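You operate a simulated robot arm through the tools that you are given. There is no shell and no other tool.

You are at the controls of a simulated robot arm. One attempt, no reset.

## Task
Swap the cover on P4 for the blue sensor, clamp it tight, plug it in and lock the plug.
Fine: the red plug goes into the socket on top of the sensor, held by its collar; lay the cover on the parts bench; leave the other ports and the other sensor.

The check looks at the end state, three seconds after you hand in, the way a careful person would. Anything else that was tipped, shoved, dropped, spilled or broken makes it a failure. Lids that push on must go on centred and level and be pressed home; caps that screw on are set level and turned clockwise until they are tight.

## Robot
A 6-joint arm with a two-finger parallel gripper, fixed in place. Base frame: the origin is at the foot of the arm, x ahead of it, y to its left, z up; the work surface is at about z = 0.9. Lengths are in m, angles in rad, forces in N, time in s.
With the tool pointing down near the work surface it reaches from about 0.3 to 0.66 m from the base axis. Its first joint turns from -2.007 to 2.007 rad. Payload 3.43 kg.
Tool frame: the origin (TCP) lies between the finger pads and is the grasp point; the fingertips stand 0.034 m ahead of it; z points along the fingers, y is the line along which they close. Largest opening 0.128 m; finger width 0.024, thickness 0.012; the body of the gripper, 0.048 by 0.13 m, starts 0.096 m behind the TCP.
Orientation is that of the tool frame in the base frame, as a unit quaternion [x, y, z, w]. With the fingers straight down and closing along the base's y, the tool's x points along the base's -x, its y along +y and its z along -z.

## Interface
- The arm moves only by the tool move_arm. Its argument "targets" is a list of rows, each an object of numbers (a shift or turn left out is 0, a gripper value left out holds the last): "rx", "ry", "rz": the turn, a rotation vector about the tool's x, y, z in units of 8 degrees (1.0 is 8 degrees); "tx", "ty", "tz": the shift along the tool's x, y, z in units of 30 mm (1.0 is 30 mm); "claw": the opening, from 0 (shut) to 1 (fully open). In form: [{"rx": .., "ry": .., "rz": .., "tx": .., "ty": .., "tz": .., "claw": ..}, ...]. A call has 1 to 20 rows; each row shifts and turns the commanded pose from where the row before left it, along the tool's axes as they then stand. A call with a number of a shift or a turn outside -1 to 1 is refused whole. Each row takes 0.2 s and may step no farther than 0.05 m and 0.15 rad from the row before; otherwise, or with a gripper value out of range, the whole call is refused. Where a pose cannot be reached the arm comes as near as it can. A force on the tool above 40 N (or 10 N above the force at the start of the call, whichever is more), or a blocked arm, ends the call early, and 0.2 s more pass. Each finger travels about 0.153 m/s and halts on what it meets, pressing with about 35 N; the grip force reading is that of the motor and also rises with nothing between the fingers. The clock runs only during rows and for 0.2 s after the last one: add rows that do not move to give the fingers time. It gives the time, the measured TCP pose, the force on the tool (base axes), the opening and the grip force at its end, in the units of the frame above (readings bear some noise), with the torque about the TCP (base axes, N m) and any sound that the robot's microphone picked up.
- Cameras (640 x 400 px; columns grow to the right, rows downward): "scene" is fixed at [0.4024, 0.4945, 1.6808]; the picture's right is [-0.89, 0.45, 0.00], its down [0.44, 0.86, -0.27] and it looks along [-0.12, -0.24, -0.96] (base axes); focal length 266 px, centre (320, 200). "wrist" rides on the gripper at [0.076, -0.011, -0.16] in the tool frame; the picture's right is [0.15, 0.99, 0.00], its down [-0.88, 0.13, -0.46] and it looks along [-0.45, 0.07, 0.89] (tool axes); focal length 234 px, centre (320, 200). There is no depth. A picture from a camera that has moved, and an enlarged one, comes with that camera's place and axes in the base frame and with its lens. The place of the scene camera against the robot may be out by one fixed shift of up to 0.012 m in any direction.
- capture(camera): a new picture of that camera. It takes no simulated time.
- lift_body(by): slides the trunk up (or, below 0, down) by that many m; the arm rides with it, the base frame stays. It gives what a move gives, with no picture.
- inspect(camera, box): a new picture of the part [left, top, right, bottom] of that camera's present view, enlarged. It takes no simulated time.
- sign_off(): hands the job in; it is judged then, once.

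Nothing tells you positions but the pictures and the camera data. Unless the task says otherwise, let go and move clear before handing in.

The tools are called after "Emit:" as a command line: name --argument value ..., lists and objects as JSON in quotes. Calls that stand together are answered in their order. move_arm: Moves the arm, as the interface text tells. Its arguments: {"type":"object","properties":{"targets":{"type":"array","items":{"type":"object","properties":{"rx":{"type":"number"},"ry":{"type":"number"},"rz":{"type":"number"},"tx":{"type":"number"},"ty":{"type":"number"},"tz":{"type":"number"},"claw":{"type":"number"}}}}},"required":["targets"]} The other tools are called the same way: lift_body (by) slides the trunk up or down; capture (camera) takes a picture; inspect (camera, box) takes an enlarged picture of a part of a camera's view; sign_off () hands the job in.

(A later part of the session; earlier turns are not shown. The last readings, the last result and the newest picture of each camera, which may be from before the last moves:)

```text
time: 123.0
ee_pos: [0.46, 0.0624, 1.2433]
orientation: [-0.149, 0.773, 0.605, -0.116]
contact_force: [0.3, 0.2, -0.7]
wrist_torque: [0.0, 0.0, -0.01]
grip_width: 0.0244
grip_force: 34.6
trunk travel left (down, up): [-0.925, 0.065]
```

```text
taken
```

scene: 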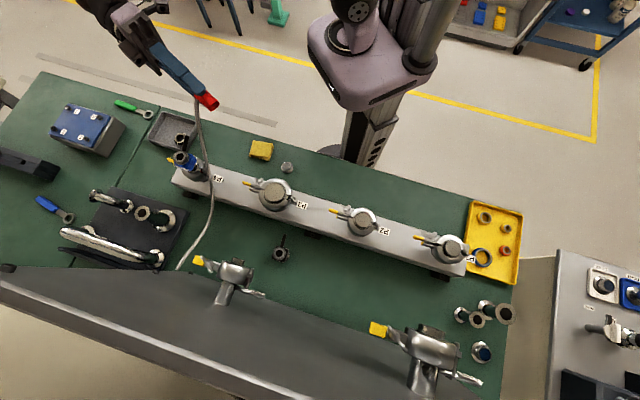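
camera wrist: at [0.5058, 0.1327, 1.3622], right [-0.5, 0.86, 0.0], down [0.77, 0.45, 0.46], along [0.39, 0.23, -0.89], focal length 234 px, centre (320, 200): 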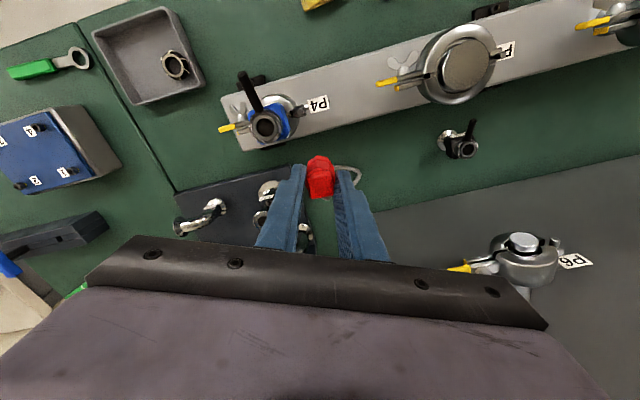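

Emit:
inspect --camera "scene" --box '[185, 80, 230, 115]'

Emit:
inspect --camera "scene" --box '[155, 125, 235, 195]'

```text
11.43 times, centred on (208, 98) of scene
camera zoom: at [0.4024, 0.4945, 1.6808], right [-0.89, 0.45, 0.0], down [0.44, 0.86, -0.27], along [-0.12, -0.24, -0.96], focal length 3039 px, centre (1606, 1371)
```

zoom: 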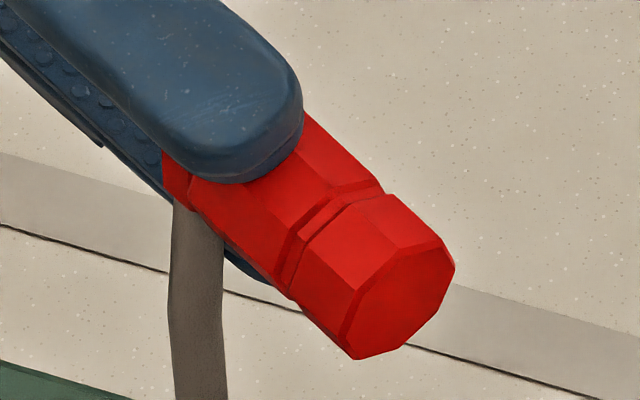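

```text
5.71 times, centred on (195, 160) of scene
camera zoom: at [0.4024, 0.4945, 1.6808], right [-0.89, 0.45, 0.0], down [0.44, 0.86, -0.27], along [-0.12, -0.24, -0.96], focal length 1520 px, centre (1034, 429)
```

zoom: 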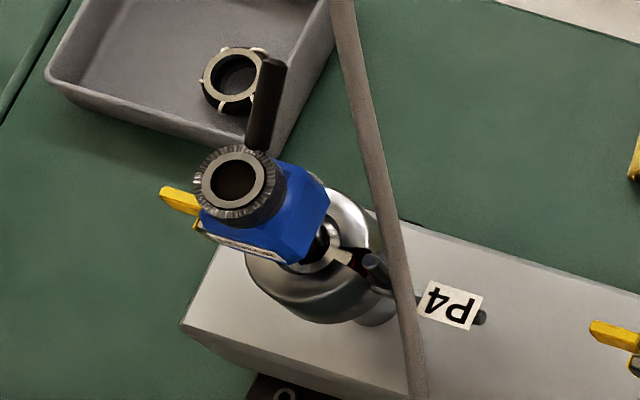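

The plug's end is a flat octagonal face with no separate nose. I'll bring it back upright over the socket and approach again more carefully.

Emit:
move_arm --targets '[{"rx": 0.95}, {"rx": 0.95}, {"rx": 0.95}, {"rx": 0.95}, {"tx": -0.95}, {"tx": -0.95}, {"tx": -0.95}, {"tx": -0.95}, {}]'

Emit:
move_arm --targets '[{"rx": 0.95}, {"rx": 0.95}, {"rx": 0.95}, {"rx": 0.95}, {"rx": 0.95}, {}]'

```text
time: 125.0
ee_pos: [0.5656, 0.106, 1.2439]
orientation: [-0.174, 0.905, 0.38, -0.075]
contact_force: [-0.2, -0.5, -0.9]
wrist_torque: [-0.03, -0.03, -0.02]
grip_width: 0.0243
grip_force: 34.5
trunk travel left (down, up): [-0.925, 0.065]
```

```text
time: 126.4
ee_pos: [0.5673, 0.1044, 1.2446]
orientation: [-0.188, 0.98, 0.065, -0.013]
contact_force: [-0.1, -0.1, -0.7]
wrist_torque: [-0.04, -0.02, 0.01]
grip_width: 0.0245
grip_force: 34.7
trunk travel left (down, up): [-0.925, 0.065]
```

Emit:
move_arm --targets '[{"rx": 0.95}, {}, {}]'

Emit:
inspect --camera "wrist" --box '[250, 80, 378, 180]'

Emit:
inspect --camera "scene" --box '[150, 120, 240, 190]'

```text
time: 127.2
ee_pos: [0.5665, 0.1064, 1.244]
orientation: [-0.189, 0.982, 0.0, 0.0]
contact_force: [-0.4, -0.9, 0.6]
wrist_torque: [0.03, 0.02, 0.02]
grip_width: 0.0245
grip_force: 35.0
trunk travel left (down, up): [-0.925, 0.065]
```

```text
4.00 times, centred on (314, 130) of wrist
camera zoom: at [0.5002, 0.0676, 1.4054], right [-0.5, 0.86, 0.0], down [0.77, 0.45, 0.46], along [0.39, 0.23, -0.89], focal length 937 px, centre (344, 480)
```

zoom: 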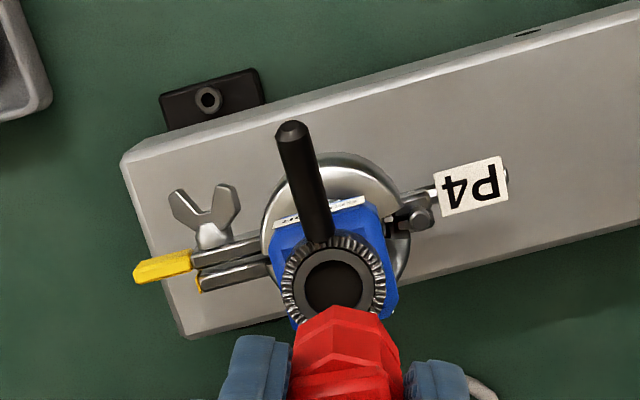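

```text
5.71 times, centred on (195, 155) of scene
camera zoom: at [0.4024, 0.4945, 1.6808], right [-0.89, 0.45, 0.0], down [0.44, 0.86, -0.27], along [-0.12, -0.24, -0.96], focal length 1520 px, centre (1034, 457)
```

zoom: 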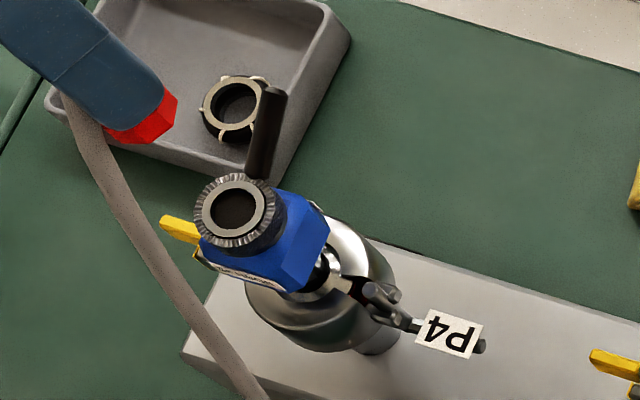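

Emit:
move_arm --targets '[{"tx": -0.15, "ty": -0.1}, {"tz": 0.8}, {"tz": 0.8}, {"tz": 0.4}, {}, {}]'

Emit:
inspect --camera "wrist" --box '[280, 120, 360, 180]'

Emit:
inspect --camera "scene" --box '[176, 142, 206, 164]'

```text
time: 128.6
ee_pos: [0.5707, 0.1033, 1.1822]
orientation: [-0.189, 0.982, 0.001, 0.0]
contact_force: [0.2, -0.2, 0.0]
wrist_torque: [-0.01, 0.01, 0.01]
grip_width: 0.0246
grip_force: 35.0
trunk travel left (down, up): [-0.925, 0.065]
```

```text
6.67 times, centred on (320, 150) of wrist
camera zoom: at [0.5052, 0.0642, 1.345], right [-0.5, 0.86, 0.0], down [0.77, 0.45, 0.46], along [0.39, 0.23, -0.89], focal length 1561 px, centre (320, 533)
```

zoom: 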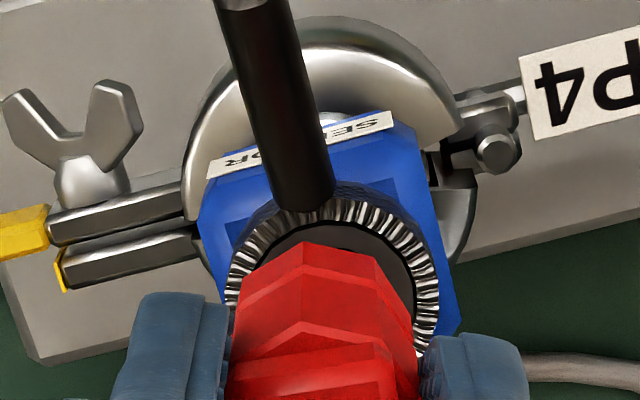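

```text
16.00 times, centred on (191, 153) of scene
camera zoom: at [0.4024, 0.4945, 1.6808], right [-0.89, 0.45, 0.0], down [0.44, 0.86, -0.27], along [-0.12, -0.24, -0.96], focal length 4255 px, centre (2384, 952)
```

zoom: 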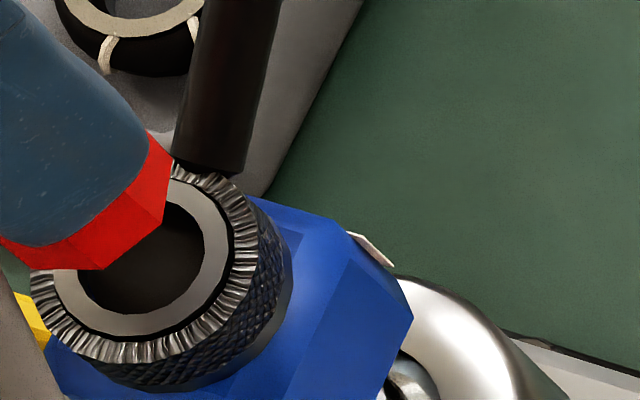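

Emit:
move_arm --targets '[{"tx": -0.065, "ty": 0.04}, {"tz": 0.15}, {}, {}]'

Emit:
inspect --camera "wrist" --box '[280, 120, 360, 180]'

Emit:
move_arm --targets '[{"tz": 0.07}, {}, {}]'

Emit:
move_arm --targets '[{"tz": 0.05}, {}, {}]'

```text
time: 129.6
ee_pos: [0.5734, 0.1049, 1.179]
orientation: [-0.189, 0.982, 0.001, -0.001]
contact_force: [-0.6, -0.3, -1.4]
wrist_torque: [0.01, 0.01, 0.02]
grip_width: 0.0243
grip_force: 35.0
trunk travel left (down, up): [-0.925, 0.065]
```

```text
6.67 times, centred on (320, 150) of wrist
camera zoom: at [0.5069, 0.066, 1.3403], right [-0.5, 0.86, 0.0], down [0.77, 0.45, 0.46], along [0.39, 0.23, -0.89], focal length 1561 px, centre (320, 533)
```

zoom: 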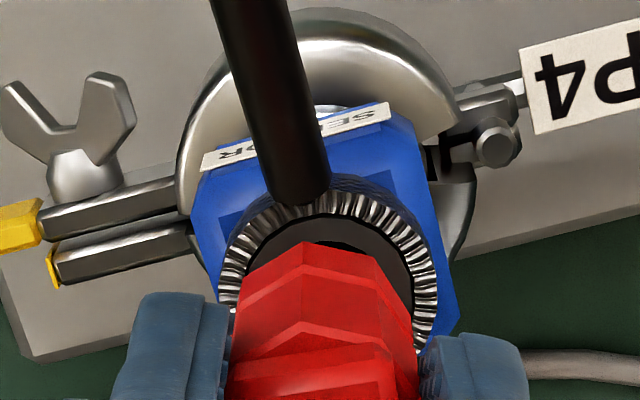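

```text
time: 130.4
ee_pos: [0.5732, 0.105, 1.1764]
orientation: [-0.188, 0.982, 0.001, -0.001]
contact_force: [-0.2, -0.3, 0.1]
wrist_torque: [0.0, 0.02, 0.0]
grip_width: 0.0245
grip_force: 34.8
trunk travel left (down, up): [-0.925, 0.065]
```

```text
time: 131.2
ee_pos: [0.5733, 0.1044, 1.1759]
orientation: [-0.19, 0.982, 0.001, 0.0]
contact_force: [0.7, 0.0, -0.3]
wrist_torque: [0.0, 0.0, -0.01]
grip_width: 0.0243
grip_force: 34.6
trunk travel left (down, up): [-0.925, 0.065]
```

Emit:
move_arm --targets '[{"tz": 0.05}, {}, {}]'

Emit:
move_arm --targets '[{"tz": 0.05}, {}, {}]'

Emit:
move_arm --targets '[{"tz": 0.05}, {}, {}]'

Emit:
inspect --camera "scene" --box '[176, 142, 206, 164]'

Emit:
inspect --camera "wrist" --box '[280, 120, 360, 180]'

```text
time: 132.0
ee_pos: [0.5732, 0.105, 1.1738]
orientation: [-0.189, 0.982, 0.0, -0.001]
contact_force: [-0.2, 0.0, 0.0]
wrist_torque: [0.03, 0.03, 0.0]
grip_width: 0.0244
grip_force: 34.9
trunk travel left (down, up): [-0.925, 0.065]
```

```text
time: 132.8
ee_pos: [0.5734, 0.1059, 1.1708]
orientation: [-0.189, 0.982, 0.001, 0.0]
contact_force: [-0.3, 0.3, -0.1]
wrist_torque: [0.06, -0.01, 0.01]
grip_width: 0.0245
grip_force: 34.4
trunk travel left (down, up): [-0.925, 0.065]
```

```text
time: 133.6
ee_pos: [0.574, 0.1052, 1.1718]
orientation: [-0.19, 0.982, 0.0, 0.0]
contact_force: [-0.4, 0.5, -0.2]
wrist_torque: [0.01, -0.01, 0.0]
grip_width: 0.0243
grip_force: 35.0
trunk travel left (down, up): [-0.925, 0.065]
```

```text
16.00 times, centred on (191, 153) of scene
camera zoom: at [0.4024, 0.4945, 1.6808], right [-0.89, 0.45, 0.0], down [0.44, 0.86, -0.27], along [-0.12, -0.24, -0.96], focal length 4255 px, centre (2384, 952)
```

zoom: 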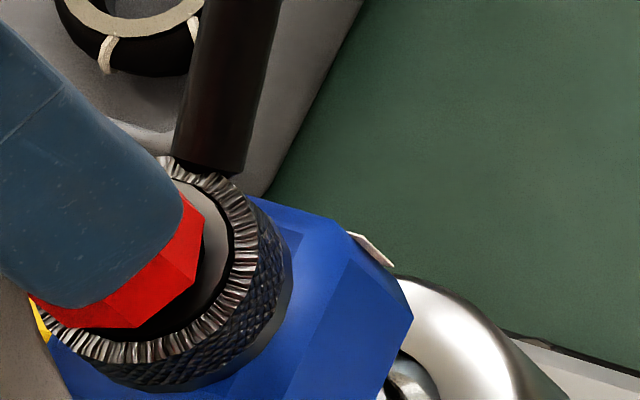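

```text
6.67 times, centred on (320, 150) of wrist
camera zoom: at [0.5075, 0.0672, 1.333], right [-0.5, 0.86, 0.0], down [0.77, 0.45, 0.46], along [0.39, 0.23, -0.89], focal length 1561 px, centre (320, 533)
```

zoom: 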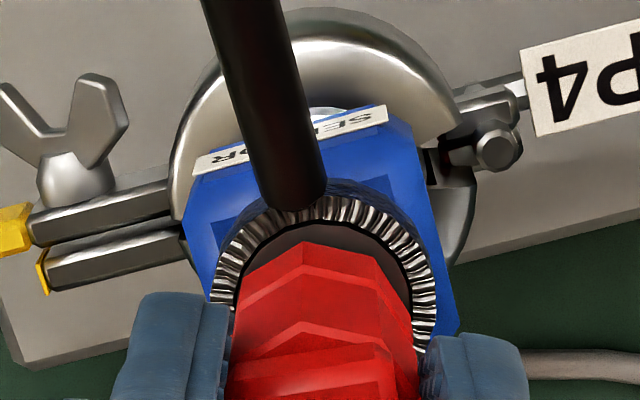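

Emit:
move_arm --targets '[{"tx": 0.06}, {}, {}]'

Emit:
inspect --camera "wrist" --box '[280, 120, 360, 180]'

Emit:
inspect --camera "scene" --box '[176, 142, 206, 164]'

```text
time: 134.4
ee_pos: [0.5715, 0.1058, 1.1707]
orientation: [-0.189, 0.982, 0.001, 0.0]
contact_force: [-0.8, 0.4, -0.5]
wrist_torque: [-0.02, -0.01, 0.02]
grip_width: 0.0245
grip_force: 35.1
trunk travel left (down, up): [-0.925, 0.065]
```

```text
6.67 times, centred on (320, 150) of wrist
camera zoom: at [0.5055, 0.0669, 1.3329], right [-0.5, 0.86, 0.0], down [0.77, 0.45, 0.46], along [0.39, 0.23, -0.89], focal length 1561 px, centre (320, 533)
```

zoom: 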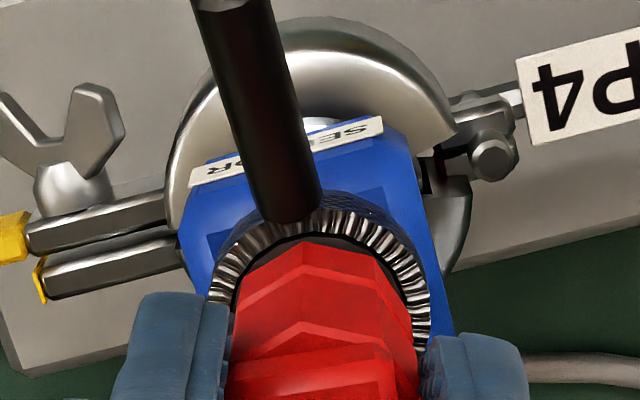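

```text
16.00 times, centred on (191, 153) of scene
camera zoom: at [0.4024, 0.4945, 1.6808], right [-0.89, 0.45, 0.0], down [0.44, 0.86, -0.27], along [-0.12, -0.24, -0.96], focal length 4255 px, centre (2384, 952)
```

zoom: 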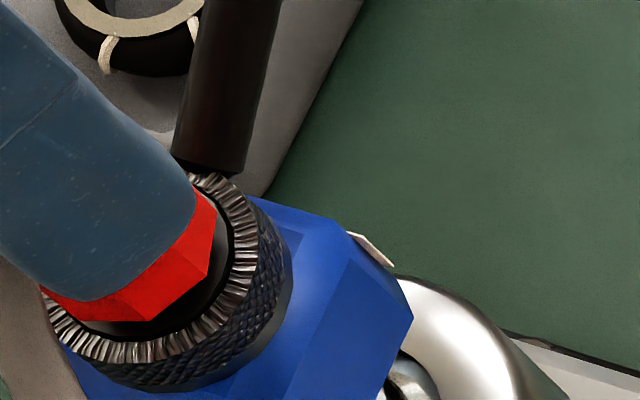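

Aligned to within about a millimetre. Now I'll come down in small steps.

Emit:
move_arm --targets '[{"tz": 0.05}, {}, {}]'

Emit:
move_arm --targets '[{"tz": 0.05}, {}, {}]'

Emit:
move_arm --targets '[{"tz": 0.05}, {}, {}]'

Emit:
move_arm --targets '[{"tz": 0.05}, {}, {}]'

Emit:
inspect --camera "scene" --box '[176, 142, 206, 164]'

```text
time: 135.2
ee_pos: [0.5705, 0.1056, 1.1696]
orientation: [-0.19, 0.982, 0.001, -0.001]
contact_force: [-0.3, -0.1, -1.7]
wrist_torque: [-0.02, -0.04, -0.01]
grip_width: 0.0241
grip_force: 35.3
trunk travel left (down, up): [-0.925, 0.065]
```

```text
time: 136.0
ee_pos: [0.5712, 0.1057, 1.168]
orientation: [-0.189, 0.982, 0.001, 0.001]
contact_force: [-0.2, -0.3, -0.4]
wrist_torque: [-0.01, -0.02, 0.01]
grip_width: 0.0243
grip_force: 35.6
trunk travel left (down, up): [-0.925, 0.065]
```

```text
time: 136.8
ee_pos: [0.5721, 0.1055, 1.167]
orientation: [-0.188, 0.982, 0.0, 0.001]
contact_force: [2.4, 0.0, 9.1]
wrist_torque: [0.03, -0.13, 0.0]
grip_width: 0.0246
grip_force: 35.2
trunk travel left (down, up): [-0.925, 0.065]
```

```text
time: 137.6
ee_pos: [0.5713, 0.1052, 1.1673]
orientation: [-0.189, 0.982, 0.0, 0.002]
contact_force: [4.7, 0.2, 22.2]
wrist_torque: [0.05, -0.2, -0.03]
grip_width: 0.0248
grip_force: 35.5
trunk travel left (down, up): [-0.925, 0.065]
```

```text
16.00 times, centred on (191, 153) of scene
camera zoom: at [0.4024, 0.4945, 1.6808], right [-0.89, 0.45, 0.0], down [0.44, 0.86, -0.27], along [-0.12, -0.24, -0.96], focal length 4255 px, centre (2384, 952)
```

zoom: 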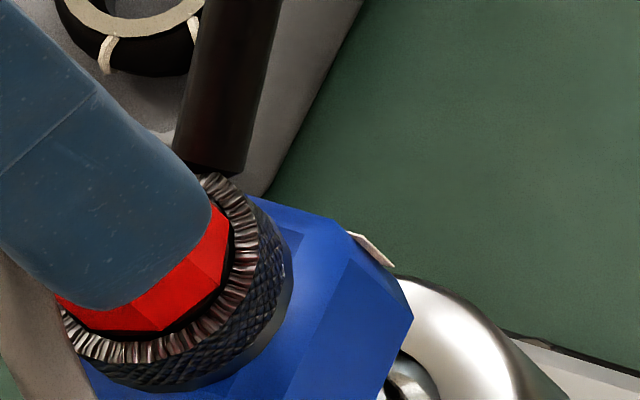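

Emit:
move_arm --targets '[{"tz": 0.05}, {}]'

Emit:
move_arm --targets '[{"tz": 0.03}, {}]'

```text
time: 138.2
ee_pos: [0.571, 0.1051, 1.168]
orientation: [-0.189, 0.982, 0.001, 0.004]
contact_force: [5.3, 1.1, 26.7]
wrist_torque: [0.1, -0.22, -0.01]
grip_width: 0.0243
grip_force: 35.5
trunk travel left (down, up): [-0.925, 0.065]
```

```text
time: 138.8
ee_pos: [0.5713, 0.1045, 1.1671]
orientation: [-0.189, 0.982, 0.001, 0.005]
contact_force: [3.0, 1.5, 31.0]
wrist_torque: [0.12, -0.18, 0.0]
grip_width: 0.0248
grip_force: 35.0
trunk travel left (down, up): [-0.925, 0.065]
```

Emit:
move_arm --targets '[{"tz": -0.12}, {}, {}]'

Emit:
move_arm --targets '[{"tz": -0.05}, {}, {}]'

Emit:
move_arm --targets '[{"tz": -0.05}, {}, {}]'

Emit:
move_arm --targets '[{"tz": -0.05}, {}, {}]'

```text
time: 139.6
ee_pos: [0.5705, 0.1058, 1.1666]
orientation: [-0.189, 0.982, -0.001, 0.001]
contact_force: [4.2, 2.4, 18.6]
wrist_torque: [0.13, -0.24, 0.04]
grip_width: 0.0243
grip_force: 34.9
trunk travel left (down, up): [-0.925, 0.065]
```

```text
time: 140.4
ee_pos: [0.571, 0.1054, 1.1672]
orientation: [-0.189, 0.982, 0.0, -0.002]
contact_force: [0.3, 0.4, 7.9]
wrist_torque: [0.02, -0.06, 0.0]
grip_width: 0.0247
grip_force: 34.9
trunk travel left (down, up): [-0.925, 0.065]
```

```text
time: 141.2
ee_pos: [0.5721, 0.1048, 1.1679]
orientation: [-0.189, 0.982, 0.001, -0.001]
contact_force: [0.4, 0.1, -2.2]
wrist_torque: [-0.01, 0.01, -0.03]
grip_width: 0.0244
grip_force: 35.0
trunk travel left (down, up): [-0.925, 0.065]
```

```text
time: 142.0
ee_pos: [0.5729, 0.1061, 1.1714]
orientation: [-0.189, 0.982, 0.001, -0.001]
contact_force: [-1.3, -0.3, -4.9]
wrist_torque: [-0.03, 0.01, -0.03]
grip_width: 0.0244
grip_force: 34.9
trunk travel left (down, up): [-0.925, 0.065]
```

After contact the plug is retained by about 5 N when I pull up, so the socket does hold it once seated. I'll press it home again, centred, then let go and check.

Emit:
move_arm --targets '[{"tz": 0.07}, {"tz": 0.07}, {}, {}]'

Emit:
inspect --camera "wrist" --box '[280, 120, 360, 180]'

Emit:
inspect --camera "scene" --box '[176, 142, 206, 164]'

```text
time: 143.0
ee_pos: [0.5727, 0.106, 1.1671]
orientation: [-0.189, 0.982, 0.0, 0.001]
contact_force: [2.4, -0.3, 6.1]
wrist_torque: [-0.06, -0.06, 0.01]
grip_width: 0.0245
grip_force: 34.7
trunk travel left (down, up): [-0.925, 0.065]
```

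```text
6.67 times, centred on (320, 150) of wrist
camera zoom: at [0.505, 0.0672, 1.329], right [-0.5, 0.86, 0.0], down [0.77, 0.45, 0.46], along [0.4, 0.23, -0.89], focal length 1561 px, centre (320, 533)
```

zoom: 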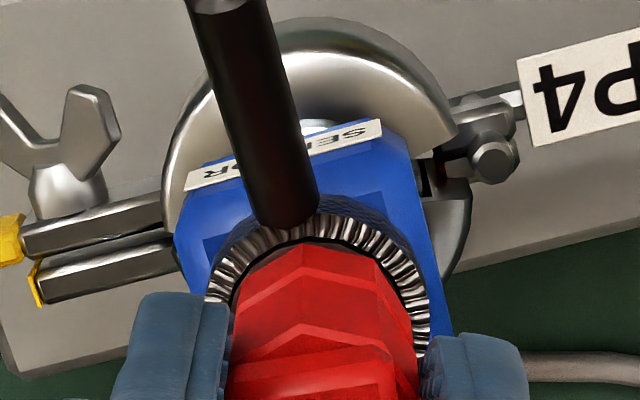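

```text
16.00 times, centred on (191, 153) of scene
camera zoom: at [0.4024, 0.4945, 1.6808], right [-0.89, 0.45, 0.0], down [0.44, 0.86, -0.27], along [-0.12, -0.24, -0.96], focal length 4255 px, centre (2384, 952)
```

zoom: 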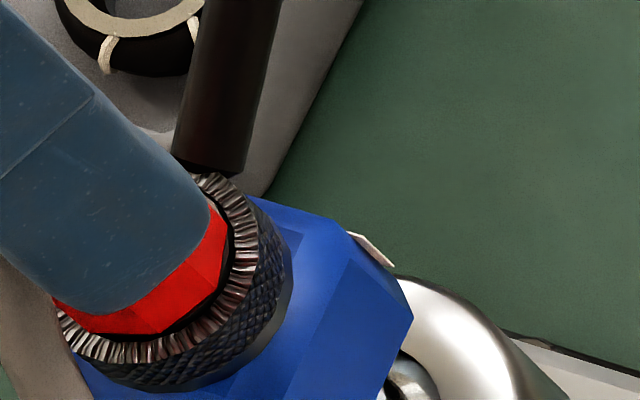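

Emit:
move_arm --targets '[{"tz": -0.1}, {}, {}]'

Emit:
move_arm --targets '[{"tz": -0.06}, {}, {}]'

Emit:
inspect --camera "scene" --box '[176, 142, 206, 164]'

Emit:
move_arm --targets '[{"tz": -0.06}, {}, {}]'

Emit:
inspect --camera "scene" --box '[176, 142, 206, 164]'

Emit:
move_arm --targets '[{"tz": -0.06}, {}, {}]'

```text
time: 143.8
ee_pos: [0.5727, 0.1056, 1.1691]
orientation: [-0.188, 0.982, 0.001, 0.0]
contact_force: [-0.2, -1.3, -1.5]
wrist_torque: [-0.04, 0.0, 0.0]
grip_width: 0.0245
grip_force: 35.1
trunk travel left (down, up): [-0.925, 0.065]
```

```text
time: 144.6
ee_pos: [0.5715, 0.1068, 1.1711]
orientation: [-0.189, 0.982, 0.0, -0.001]
contact_force: [-0.9, -1.1, -4.9]
wrist_torque: [-0.08, -0.01, 0.0]
grip_width: 0.0242
grip_force: 35.4
trunk travel left (down, up): [-0.925, 0.065]
```

```text
16.00 times, centred on (191, 153) of scene
camera zoom: at [0.4024, 0.4945, 1.6808], right [-0.89, 0.45, 0.0], down [0.44, 0.86, -0.27], along [-0.12, -0.24, -0.96], focal length 4255 px, centre (2384, 952)
```

zoom: 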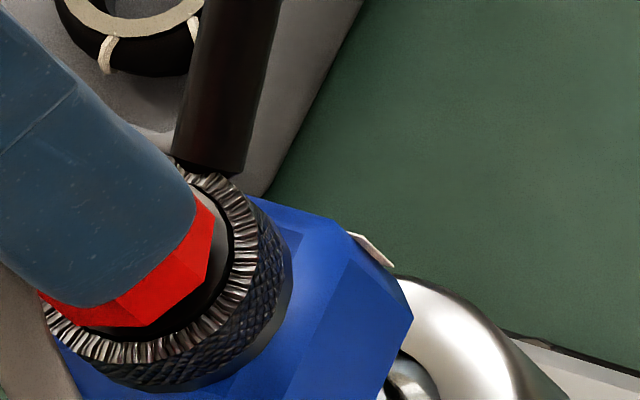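

```text
time: 145.4
ee_pos: [0.5717, 0.1065, 1.1727]
orientation: [-0.189, 0.982, 0.001, -0.001]
contact_force: [-0.5, -0.1, -7.5]
wrist_torque: [-0.11, 0.07, 0.0]
grip_width: 0.0244
grip_force: 35.0
trunk travel left (down, up): [-0.925, 0.065]
```

```text
16.00 times, centred on (191, 153) of scene
camera zoom: at [0.4024, 0.4945, 1.6808], right [-0.89, 0.45, 0.0], down [0.44, 0.86, -0.27], along [-0.12, -0.24, -0.96], focal length 4255 px, centre (2384, 952)
```

zoom: 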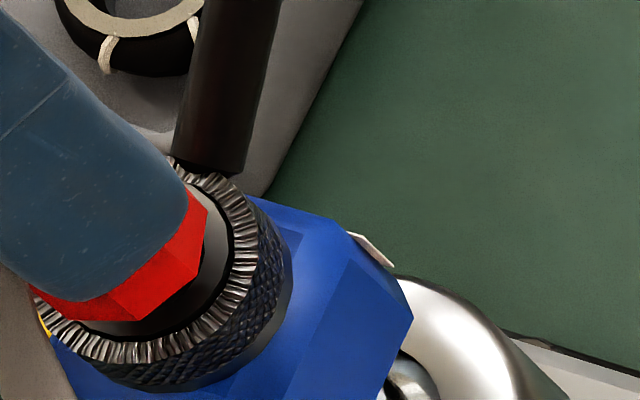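

```text
time: 146.2
ee_pos: [0.5719, 0.1049, 1.1764]
orientation: [-0.189, 0.982, 0.001, 0.0]
contact_force: [0.6, 0.2, 0.1]
wrist_torque: [0.01, -0.02, 0.01]
grip_width: 0.0243
grip_force: 35.1
trunk travel left (down, up): [-0.925, 0.065]
```

The hold behaves like a light snap retainer: it grows to about 8 N and then releases. I'll centre once more, press it home firmly and release it there.

Emit:
inspect --camera "wrist" --box '[280, 120, 360, 180]'

Emit:
inspect --camera "scene" --box '[176, 142, 206, 164]'

```text
6.67 times, centred on (320, 150) of wrist
camera zoom: at [0.5055, 0.0677, 1.3374], right [-0.5, 0.86, 0.0], down [0.77, 0.45, 0.46], along [0.39, 0.23, -0.89], focal length 1561 px, centre (320, 533)
```

zoom: 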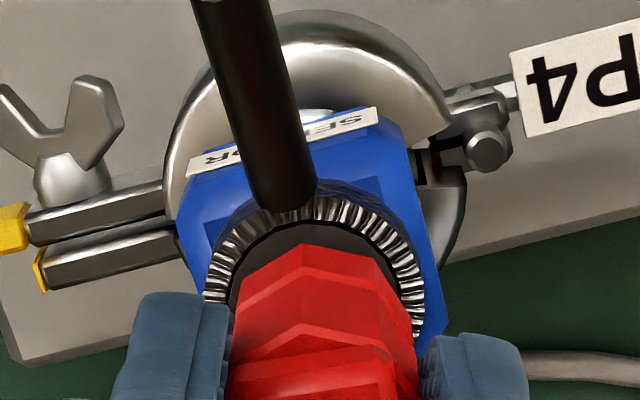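

```text
16.00 times, centred on (191, 153) of scene
camera zoom: at [0.4024, 0.4945, 1.6808], right [-0.89, 0.45, 0.0], down [0.44, 0.86, -0.27], along [-0.12, -0.24, -0.96], focal length 4255 px, centre (2384, 952)
```

zoom: 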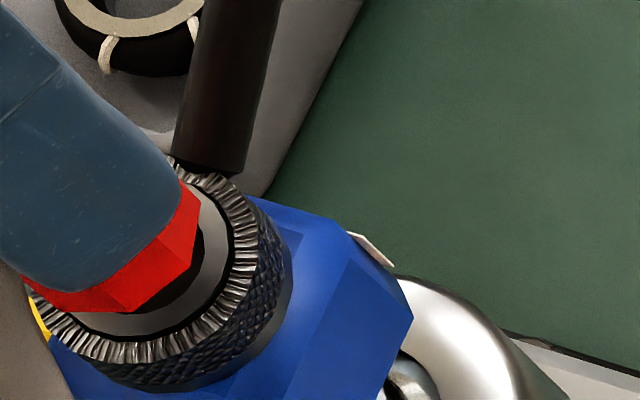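

Emit:
move_arm --targets '[{"ty": -0.03}, {"tz": 0.08}, {"tz": 0.08}, {"tz": 0.08}, {}, {}]'

Emit:
inspect --camera "wrist" --box '[280, 120, 360, 180]'

```text
time: 147.6
ee_pos: [0.5718, 0.1049, 1.1681]
orientation: [-0.189, 0.982, 0.0, 0.0]
contact_force: [0.1, 0.8, -0.4]
wrist_torque: [0.03, 0.03, 0.0]
grip_width: 0.0246
grip_force: 34.9
trunk travel left (down, up): [-0.925, 0.065]
```

```text
6.67 times, centred on (320, 150) of wrist
camera zoom: at [0.506, 0.0664, 1.3296], right [-0.5, 0.86, 0.0], down [0.77, 0.45, 0.46], along [0.39, 0.23, -0.89], focal length 1561 px, centre (320, 533)
```

zoom: 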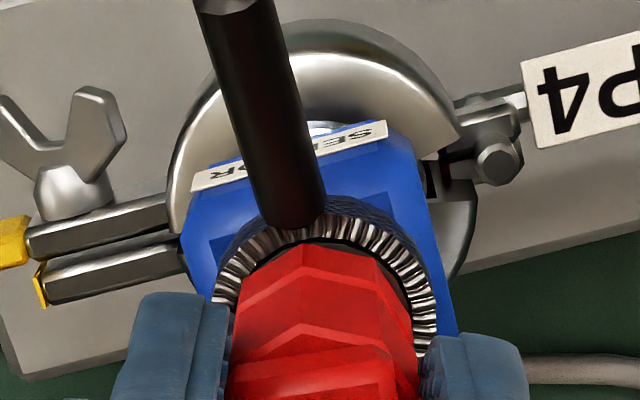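

Emit:
move_arm --targets '[{"tx": 0.015, "tz": 0.05}, {"tz": 0.05}, {"tz": 0.03}, {}, {}]'

Emit:
move_arm --targets '[{"tz": -0.09}, {}, {}]'

Emit:
inspect --camera "wrist" --box '[280, 120, 360, 180]'

```text
time: 148.8
ee_pos: [0.5717, 0.1052, 1.1663]
orientation: [-0.189, 0.982, 0.001, 0.004]
contact_force: [4.6, 3.3, 28.1]
wrist_torque: [0.18, -0.23, 0.0]
grip_width: 0.0247
grip_force: 35.1
trunk travel left (down, up): [-0.925, 0.065]
```

```text
time: 149.6
ee_pos: [0.5714, 0.1047, 1.1676]
orientation: [-0.189, 0.982, 0.0, 0.0]
contact_force: [4.1, 1.6, 13.3]
wrist_torque: [0.09, -0.28, 0.0]
grip_width: 0.0246
grip_force: 34.9
trunk travel left (down, up): [-0.925, 0.065]
```

```text
6.67 times, centred on (320, 150) of wrist
camera zoom: at [0.5051, 0.0661, 1.329], right [-0.5, 0.86, 0.0], down [0.77, 0.45, 0.46], along [0.39, 0.23, -0.89], focal length 1561 px, centre (320, 533)
```

zoom: 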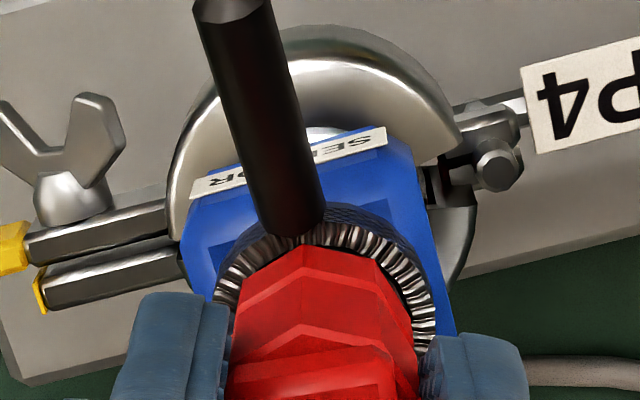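

Centred. I'll ease the load and open the fingers just slightly, watching whether the plug stays.

Emit:
move_arm --targets '[{"tz": -0.03}, {}, {"claw": 0.22}, {"claw": 0.235}, {}]'

Emit:
inspect --camera "wrist" --box '[270, 120, 370, 200]'

Emit:
inspect --camera "scene" --box '[160, 130, 220, 175]'

```text
time: 150.8
ee_pos: [0.5728, 0.1056, 1.1673]
orientation: [-0.189, 0.982, 0.001, -0.001]
contact_force: [0.5, 0.7, -0.4]
wrist_torque: [0.0, 0.0, -0.02]
grip_width: 0.0301
grip_force: 0.0
trunk travel left (down, up): [-0.925, 0.065]
```

```text
5.00 times, centred on (320, 160) of wrist
camera zoom: at [0.5056, 0.0661, 1.3295], right [-0.5, 0.86, 0.0], down [0.77, 0.45, 0.45], along [0.39, 0.23, -0.89], focal length 1171 px, centre (320, 400)
```

zoom: 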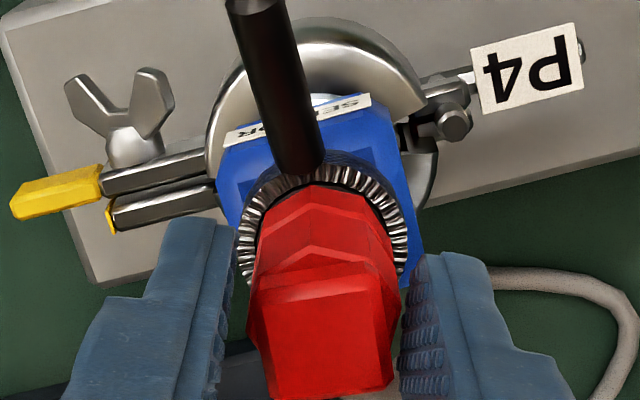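

```text
8.89 times, centred on (190, 152) of scene
camera zoom: at [0.4024, 0.4945, 1.6808], right [-0.89, 0.45, 0.0], down [0.44, 0.86, -0.27], along [-0.12, -0.24, -0.96], focal length 2364 px, centre (1476, 622)
```

zoom: 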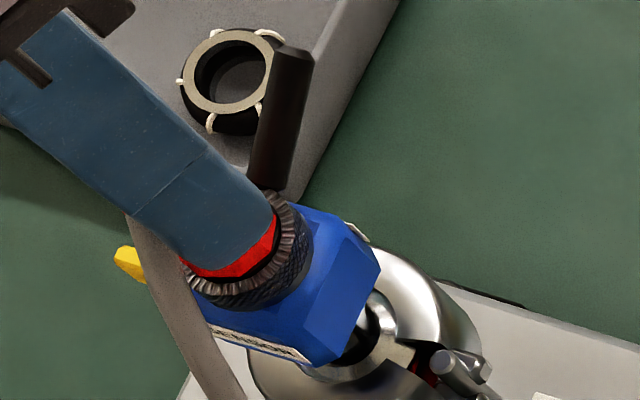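

It stays upright and centred. I'll open wider and rise clear.

Emit:
move_arm --targets '[{"claw": 0.36}, {"claw": 0.36}, {"tz": -0.5}, {"tz": -0.8}, {"tz": -0.8}, {"tz": -0.8}, {}]'

Emit:
inspect --camera "wrist" --box '[240, 70, 400, 195]'

Emit:
inspect --camera "wrist" --box '[290, 100, 350, 150]'

Emit:
inspect --camera "scene" --box '[150, 120, 240, 190]'

```text
time: 152.4
ee_pos: [0.5719, 0.1044, 1.2549]
orientation: [-0.19, 0.982, 0.001, 0.0]
contact_force: [0.6, 0.0, -0.5]
wrist_torque: [0.01, 0.0, -0.02]
grip_width: 0.0461
grip_force: 0.0
trunk travel left (down, up): [-0.925, 0.065]
```

```text
3.20 times, centred on (320, 132) of wrist
camera zoom: at [0.5063, 0.0656, 1.4163], right [-0.5, 0.86, 0.0], down [0.77, 0.45, 0.46], along [0.39, 0.23, -0.89], focal length 749 px, centre (320, 416)
```

zoom: 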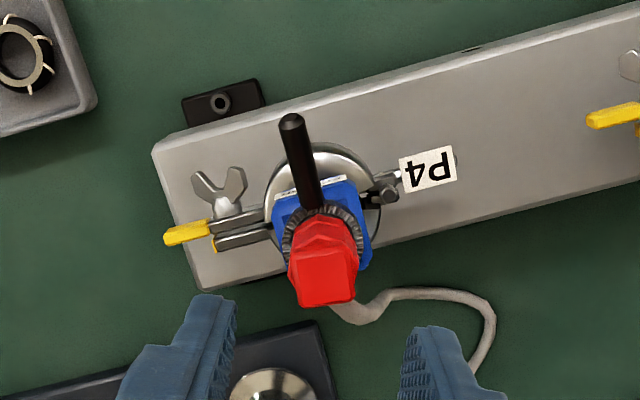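

```text
8.00 times, centred on (320, 125) of wrist
camera zoom: at [0.5063, 0.0656, 1.4163], right [-0.5, 0.86, 0.0], down [0.77, 0.45, 0.46], along [0.39, 0.23, -0.89], focal length 1873 px, centre (320, 800)
```

zoom: 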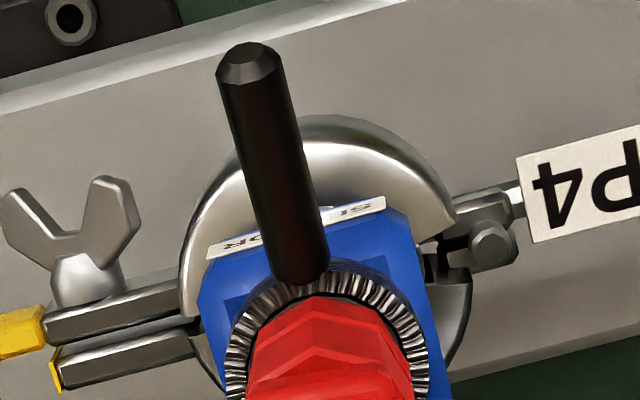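

```text
5.71 times, centred on (195, 155) of scene
camera zoom: at [0.4024, 0.4945, 1.6808], right [-0.89, 0.45, 0.0], down [0.44, 0.86, -0.27], along [-0.12, -0.24, -0.96], focal length 1520 px, centre (1034, 457)
```

zoom: 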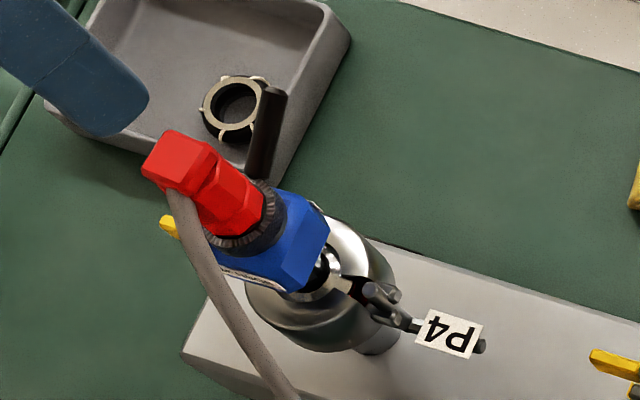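

Emit:
inspect --camera "scene" --box '[172, 138, 208, 168]'

Emit:
inspect --camera "wrist" --box '[300, 115, 340, 170]'

```text
13.33 times, centred on (190, 153) of scene
camera zoom: at [0.4024, 0.4945, 1.6808], right [-0.89, 0.45, 0.0], down [0.44, 0.86, -0.27], along [-0.12, -0.24, -0.96], focal length 3546 px, centre (2053, 827)
```

zoom: 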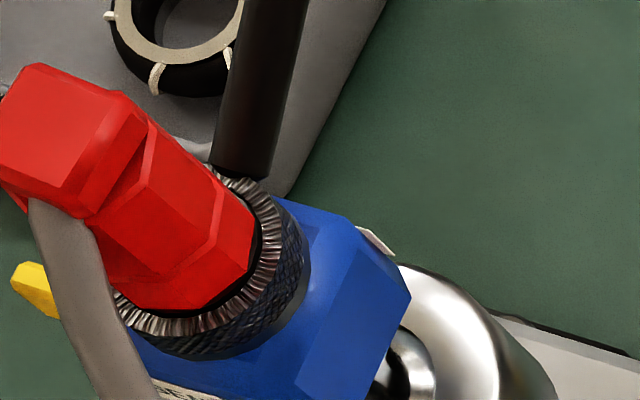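

```text
7.27 times, centred on (320, 142) of wrist
camera zoom: at [0.5063, 0.0656, 1.4163], right [-0.5, 0.86, 0.0], down [0.77, 0.45, 0.46], along [0.39, 0.23, -0.89], focal length 1703 px, centre (320, 618)
```

zoom: 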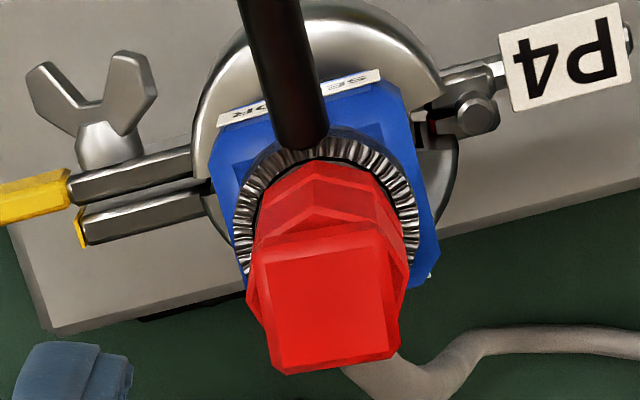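

The plug is sitting in the socket inside the collar, and the lever is free. Next I'll lock it: with the fingers closed as a pusher, I'll go beside the lever and swing it clockwise.

Emit:
move_arm --targets '[{"rz": -0.937, "claw": 0.0}, {"rz": -0.937, "claw": 0.0}, {"rz": -0.937, "claw": 0.0}, {"tx": 0.69, "ty": -0.515}, {"tx": 0.69, "ty": -0.515}, {}]'

Emit:
inspect --camera "wrist" --box '[240, 90, 400, 215]'

Emit:
inspect --camera "scene" --box '[150, 110, 240, 190]'

```text
time: 153.8
ee_pos: [0.5636, 0.0538, 1.2529]
orientation: [-0.378, 0.926, 0.001, 0.0]
contact_force: [-0.4, -0.7, -1.2]
wrist_torque: [-0.02, 0.0, -0.01]
grip_width: 0.0
grip_force: 32.7
trunk travel left (down, up): [-0.925, 0.065]
```

```text
3.20 times, centred on (320, 152) of wrist
camera zoom: at [0.5171, -0.0068, 1.4152], right [-0.8, 0.6, 0.0], down [0.54, 0.71, 0.46], along [0.27, 0.36, -0.89], focal length 749 px, centre (320, 352)
```

zoom: 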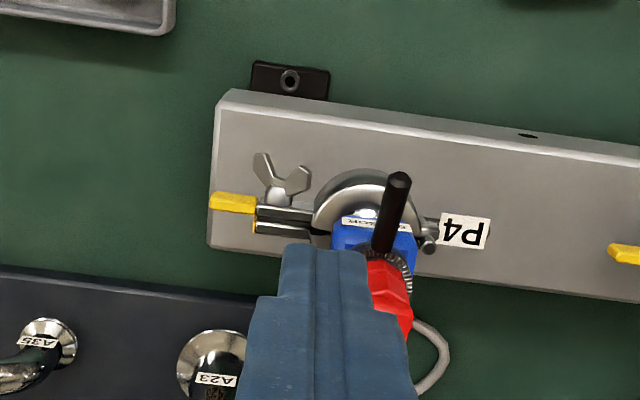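

```text
5.00 times, centred on (195, 150) of scene
camera zoom: at [0.4024, 0.4945, 1.6808], right [-0.89, 0.45, 0.0], down [0.44, 0.86, -0.27], along [-0.12, -0.24, -0.96], focal length 1330 px, centre (945, 450)
```

zoom: 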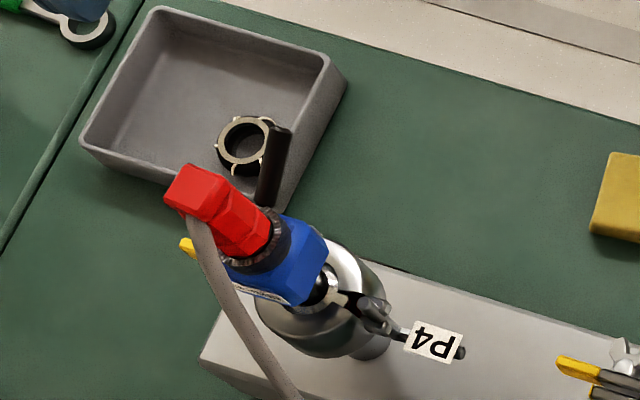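

Emit:
move_arm --targets '[{"tz": 0.8}, {"tz": 0.8}, {"tz": 0.8}, {"tz": 0.8}, {"tz": 0.7}, {}]'

Emit:
inspect --camera "wrist" --box '[260, 110, 420, 235]'

Emit:
inspect --camera "scene" --box '[150, 110, 240, 190]'

```text
time: 155.2
ee_pos: [0.5614, 0.0527, 1.1368]
orientation: [-0.377, 0.926, 0.001, 0.0]
contact_force: [-0.4, 0.4, 0.1]
wrist_torque: [0.03, 0.0, 0.0]
grip_width: 0.0
grip_force: 33.4
trunk travel left (down, up): [-0.925, 0.065]
```

```text
3.20 times, centred on (340, 172) of wrist
camera zoom: at [0.5159, -0.0077, 1.2984], right [-0.8, 0.61, 0.0], down [0.54, 0.71, 0.46], along [0.28, 0.36, -0.89], focal length 749 px, centre (256, 288)
```

zoom: 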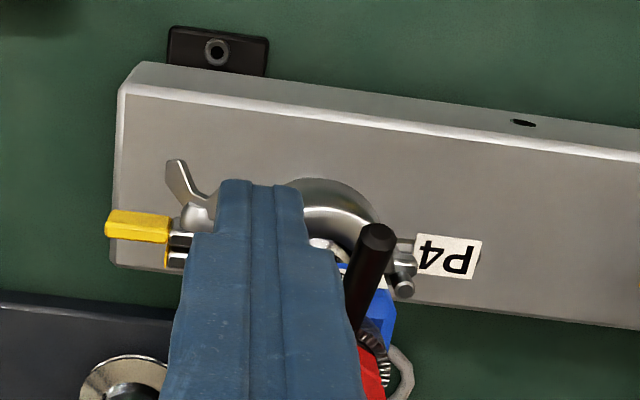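

```text
5.00 times, centred on (195, 150) of scene
camera zoom: at [0.4024, 0.4945, 1.6808], right [-0.89, 0.45, 0.0], down [0.44, 0.86, -0.27], along [-0.12, -0.24, -0.96], focal length 1330 px, centre (945, 450)
```

zoom: 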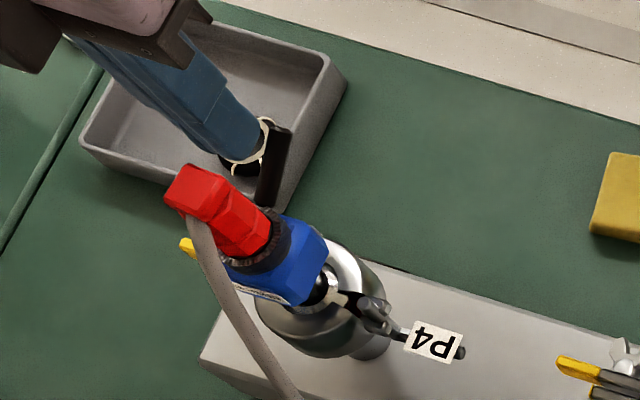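

Emit:
move_arm --targets '[{"ty": 0.42}, {"tx": 0.064, "ty": 0.188, "rz": 0.9375}, {"tx": 0.064, "ty": 0.188, "rz": 0.9375}, {}]'

Emit:
inspect --camera "scene" --box '[150, 110, 240, 190]'

Emit:
inspect --camera "wrist" --box '[280, 120, 440, 245]'

```text
time: 156.2
ee_pos: [0.5442, 0.0669, 1.1364]
orientation: [-0.252, 0.968, 0.001, -0.001]
contact_force: [-0.2, 0.6, -0.1]
wrist_torque: [-0.01, 0.01, 0.02]
grip_width: 0.0004
grip_force: 32.6
trunk travel left (down, up): [-0.925, 0.065]
```

```text
5.00 times, centred on (195, 150) of scene
camera zoom: at [0.4024, 0.4945, 1.6808], right [-0.89, 0.45, 0.0], down [0.44, 0.86, -0.27], along [-0.12, -0.24, -0.96], focal length 1330 px, centre (945, 450)
```

zoom: 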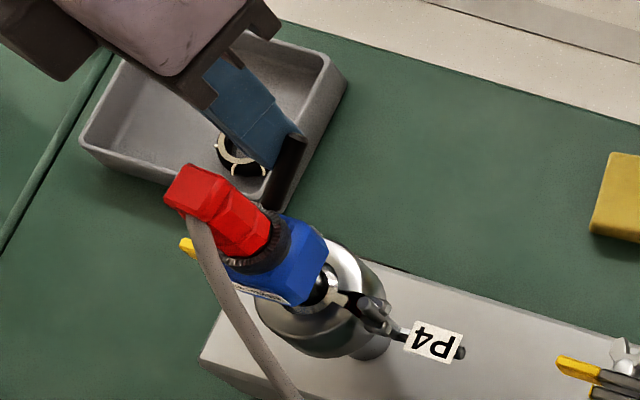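

```text
3.20 times, centred on (360, 182) of wrist
camera zoom: at [0.484, 0.0213, 1.2984], right [-0.61, 0.79, 0.0], down [0.71, 0.54, 0.46], along [0.36, 0.28, -0.89], focal length 749 px, centre (192, 256)
```

zoom: 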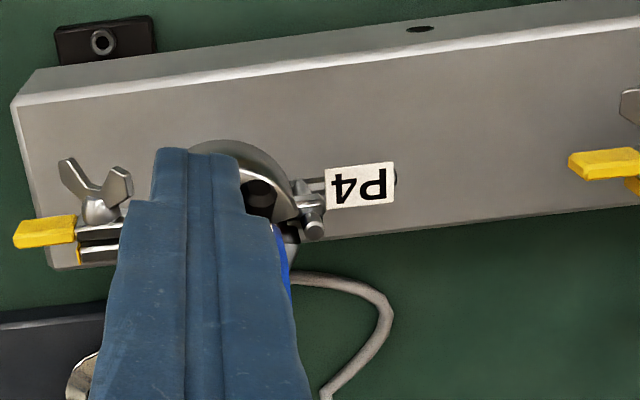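

The lever turns freely clockwise. I'll continue along the arc.

Emit:
move_arm --targets '[{"tx": 0.064, "ty": 0.188, "rz": 0.9375}, {"tx": 0.064, "ty": 0.188, "rz": 0.9375}, {"tx": 0.064, "ty": 0.188, "rz": 0.9375}, {}]'

Emit:
inspect --camera "scene" --box '[150, 110, 240, 190]'

```text
time: 157.2
ee_pos: [0.5327, 0.0818, 1.1367]
orientation: [-0.059, 0.998, 0.001, 0.0]
contact_force: [0.3, 0.2, 0.1]
wrist_torque: [0.01, 0.03, -0.01]
grip_width: 0.0
grip_force: 33.2
trunk travel left (down, up): [-0.925, 0.065]
```

```text
5.00 times, centred on (195, 150) of scene
camera zoom: at [0.4024, 0.4945, 1.6808], right [-0.89, 0.45, 0.0], down [0.44, 0.86, -0.27], along [-0.12, -0.24, -0.96], focal length 1330 px, centre (945, 450)
```

zoom: 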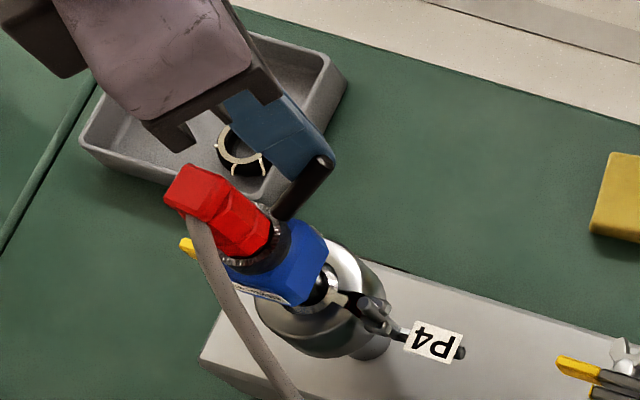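

Emit:
move_arm --targets '[{"tx": 0.064, "ty": 0.188, "rz": 0.9375}, {"tx": 0.064, "ty": 0.188, "rz": 0.9375}, {"tx": 0.064, "ty": 0.188, "rz": 0.9375}, {}]'

Emit:
inspect --camera "scene" --box '[150, 110, 240, 190]'

```text
time: 158.2
ee_pos: [0.5279, 0.0977, 1.1381]
orientation: [0.137, 0.991, 0.001, -0.001]
contact_force: [0.4, 0.3, 1.0]
wrist_torque: [0.01, 0.01, 0.0]
grip_width: 0.0
grip_force: 33.1
trunk travel left (down, up): [-0.925, 0.065]
```

```text
5.00 times, centred on (195, 150) of scene
camera zoom: at [0.4024, 0.4945, 1.6808], right [-0.89, 0.45, 0.0], down [0.44, 0.86, -0.27], along [-0.12, -0.24, -0.96], focal length 1330 px, centre (945, 450)
```

zoom: 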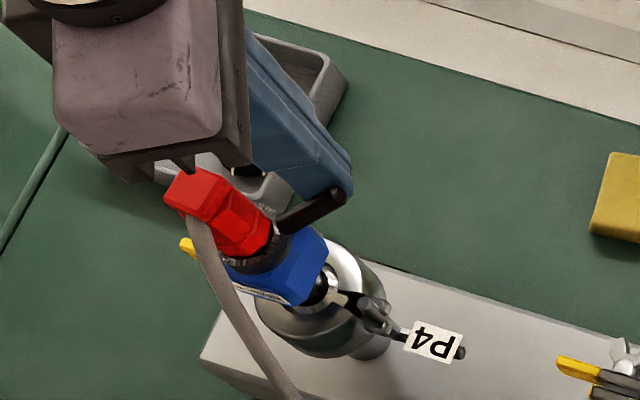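

Emit:
move_arm --targets '[{"tx": 0.064, "ty": 0.188, "rz": 0.9375}, {"tx": 0.064, "ty": 0.188, "rz": 0.9375}, {}]'

Emit:
inspect --camera "scene" --box '[150, 110, 240, 190]'

```text
time: 159.0
ee_pos: [0.5294, 0.1097, 1.1382]
orientation: [0.264, 0.964, 0.001, -0.001]
contact_force: [-0.9, -1.0, -0.4]
wrist_torque: [-0.02, 0.0, -0.03]
grip_width: 0.0003
grip_force: 33.3
trunk travel left (down, up): [-0.925, 0.065]
```

```text
5.00 times, centred on (195, 150) of scene
camera zoom: at [0.4024, 0.4945, 1.6808], right [-0.89, 0.45, 0.0], down [0.44, 0.86, -0.27], along [-0.12, -0.24, -0.96], focal length 1330 px, centre (945, 450)
```

zoom: 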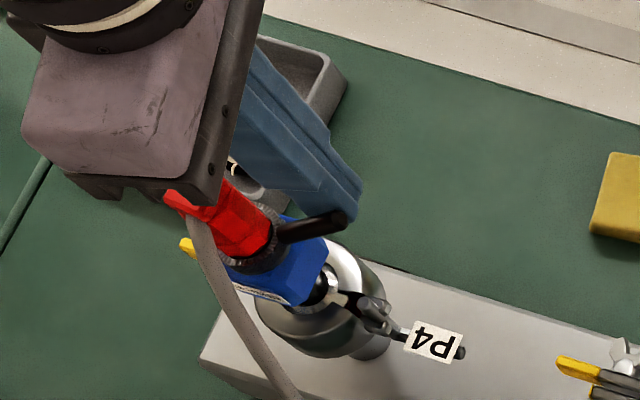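

Emit:
move_arm --targets '[{"tx": 0.064, "ty": 0.188, "rz": 0.9375}, {}]'

Emit:
move_arm --targets '[{"tx": 0.064, "ty": 0.188, "rz": 0.9375}, {}]'

Emit:
inspect --camera "scene" --box '[150, 110, 240, 190]'

```text
time: 159.6
ee_pos: [0.5296, 0.1148, 1.1372]
orientation: [0.327, 0.945, 0.0, -0.001]
contact_force: [-0.1, 1.1, 0.4]
wrist_torque: [0.01, 0.0, 0.02]
grip_width: 0.0001
grip_force: 33.1
trunk travel left (down, up): [-0.925, 0.065]
```

```text
time: 160.2
ee_pos: [0.5319, 0.1207, 1.139]
orientation: [0.388, 0.922, 0.001, -0.001]
contact_force: [0.1, -1.2, -0.1]
wrist_torque: [-0.02, -0.02, -0.01]
grip_width: 0.0001
grip_force: 32.9
trunk travel left (down, up): [-0.925, 0.065]
```

```text
5.00 times, centred on (195, 150) of scene
camera zoom: at [0.4024, 0.4945, 1.6808], right [-0.89, 0.45, 0.0], down [0.44, 0.86, -0.27], along [-0.12, -0.24, -0.96], focal length 1330 px, centre (945, 450)
```

zoom: 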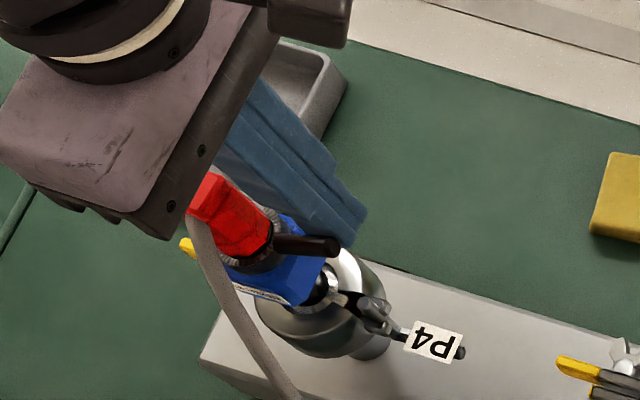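

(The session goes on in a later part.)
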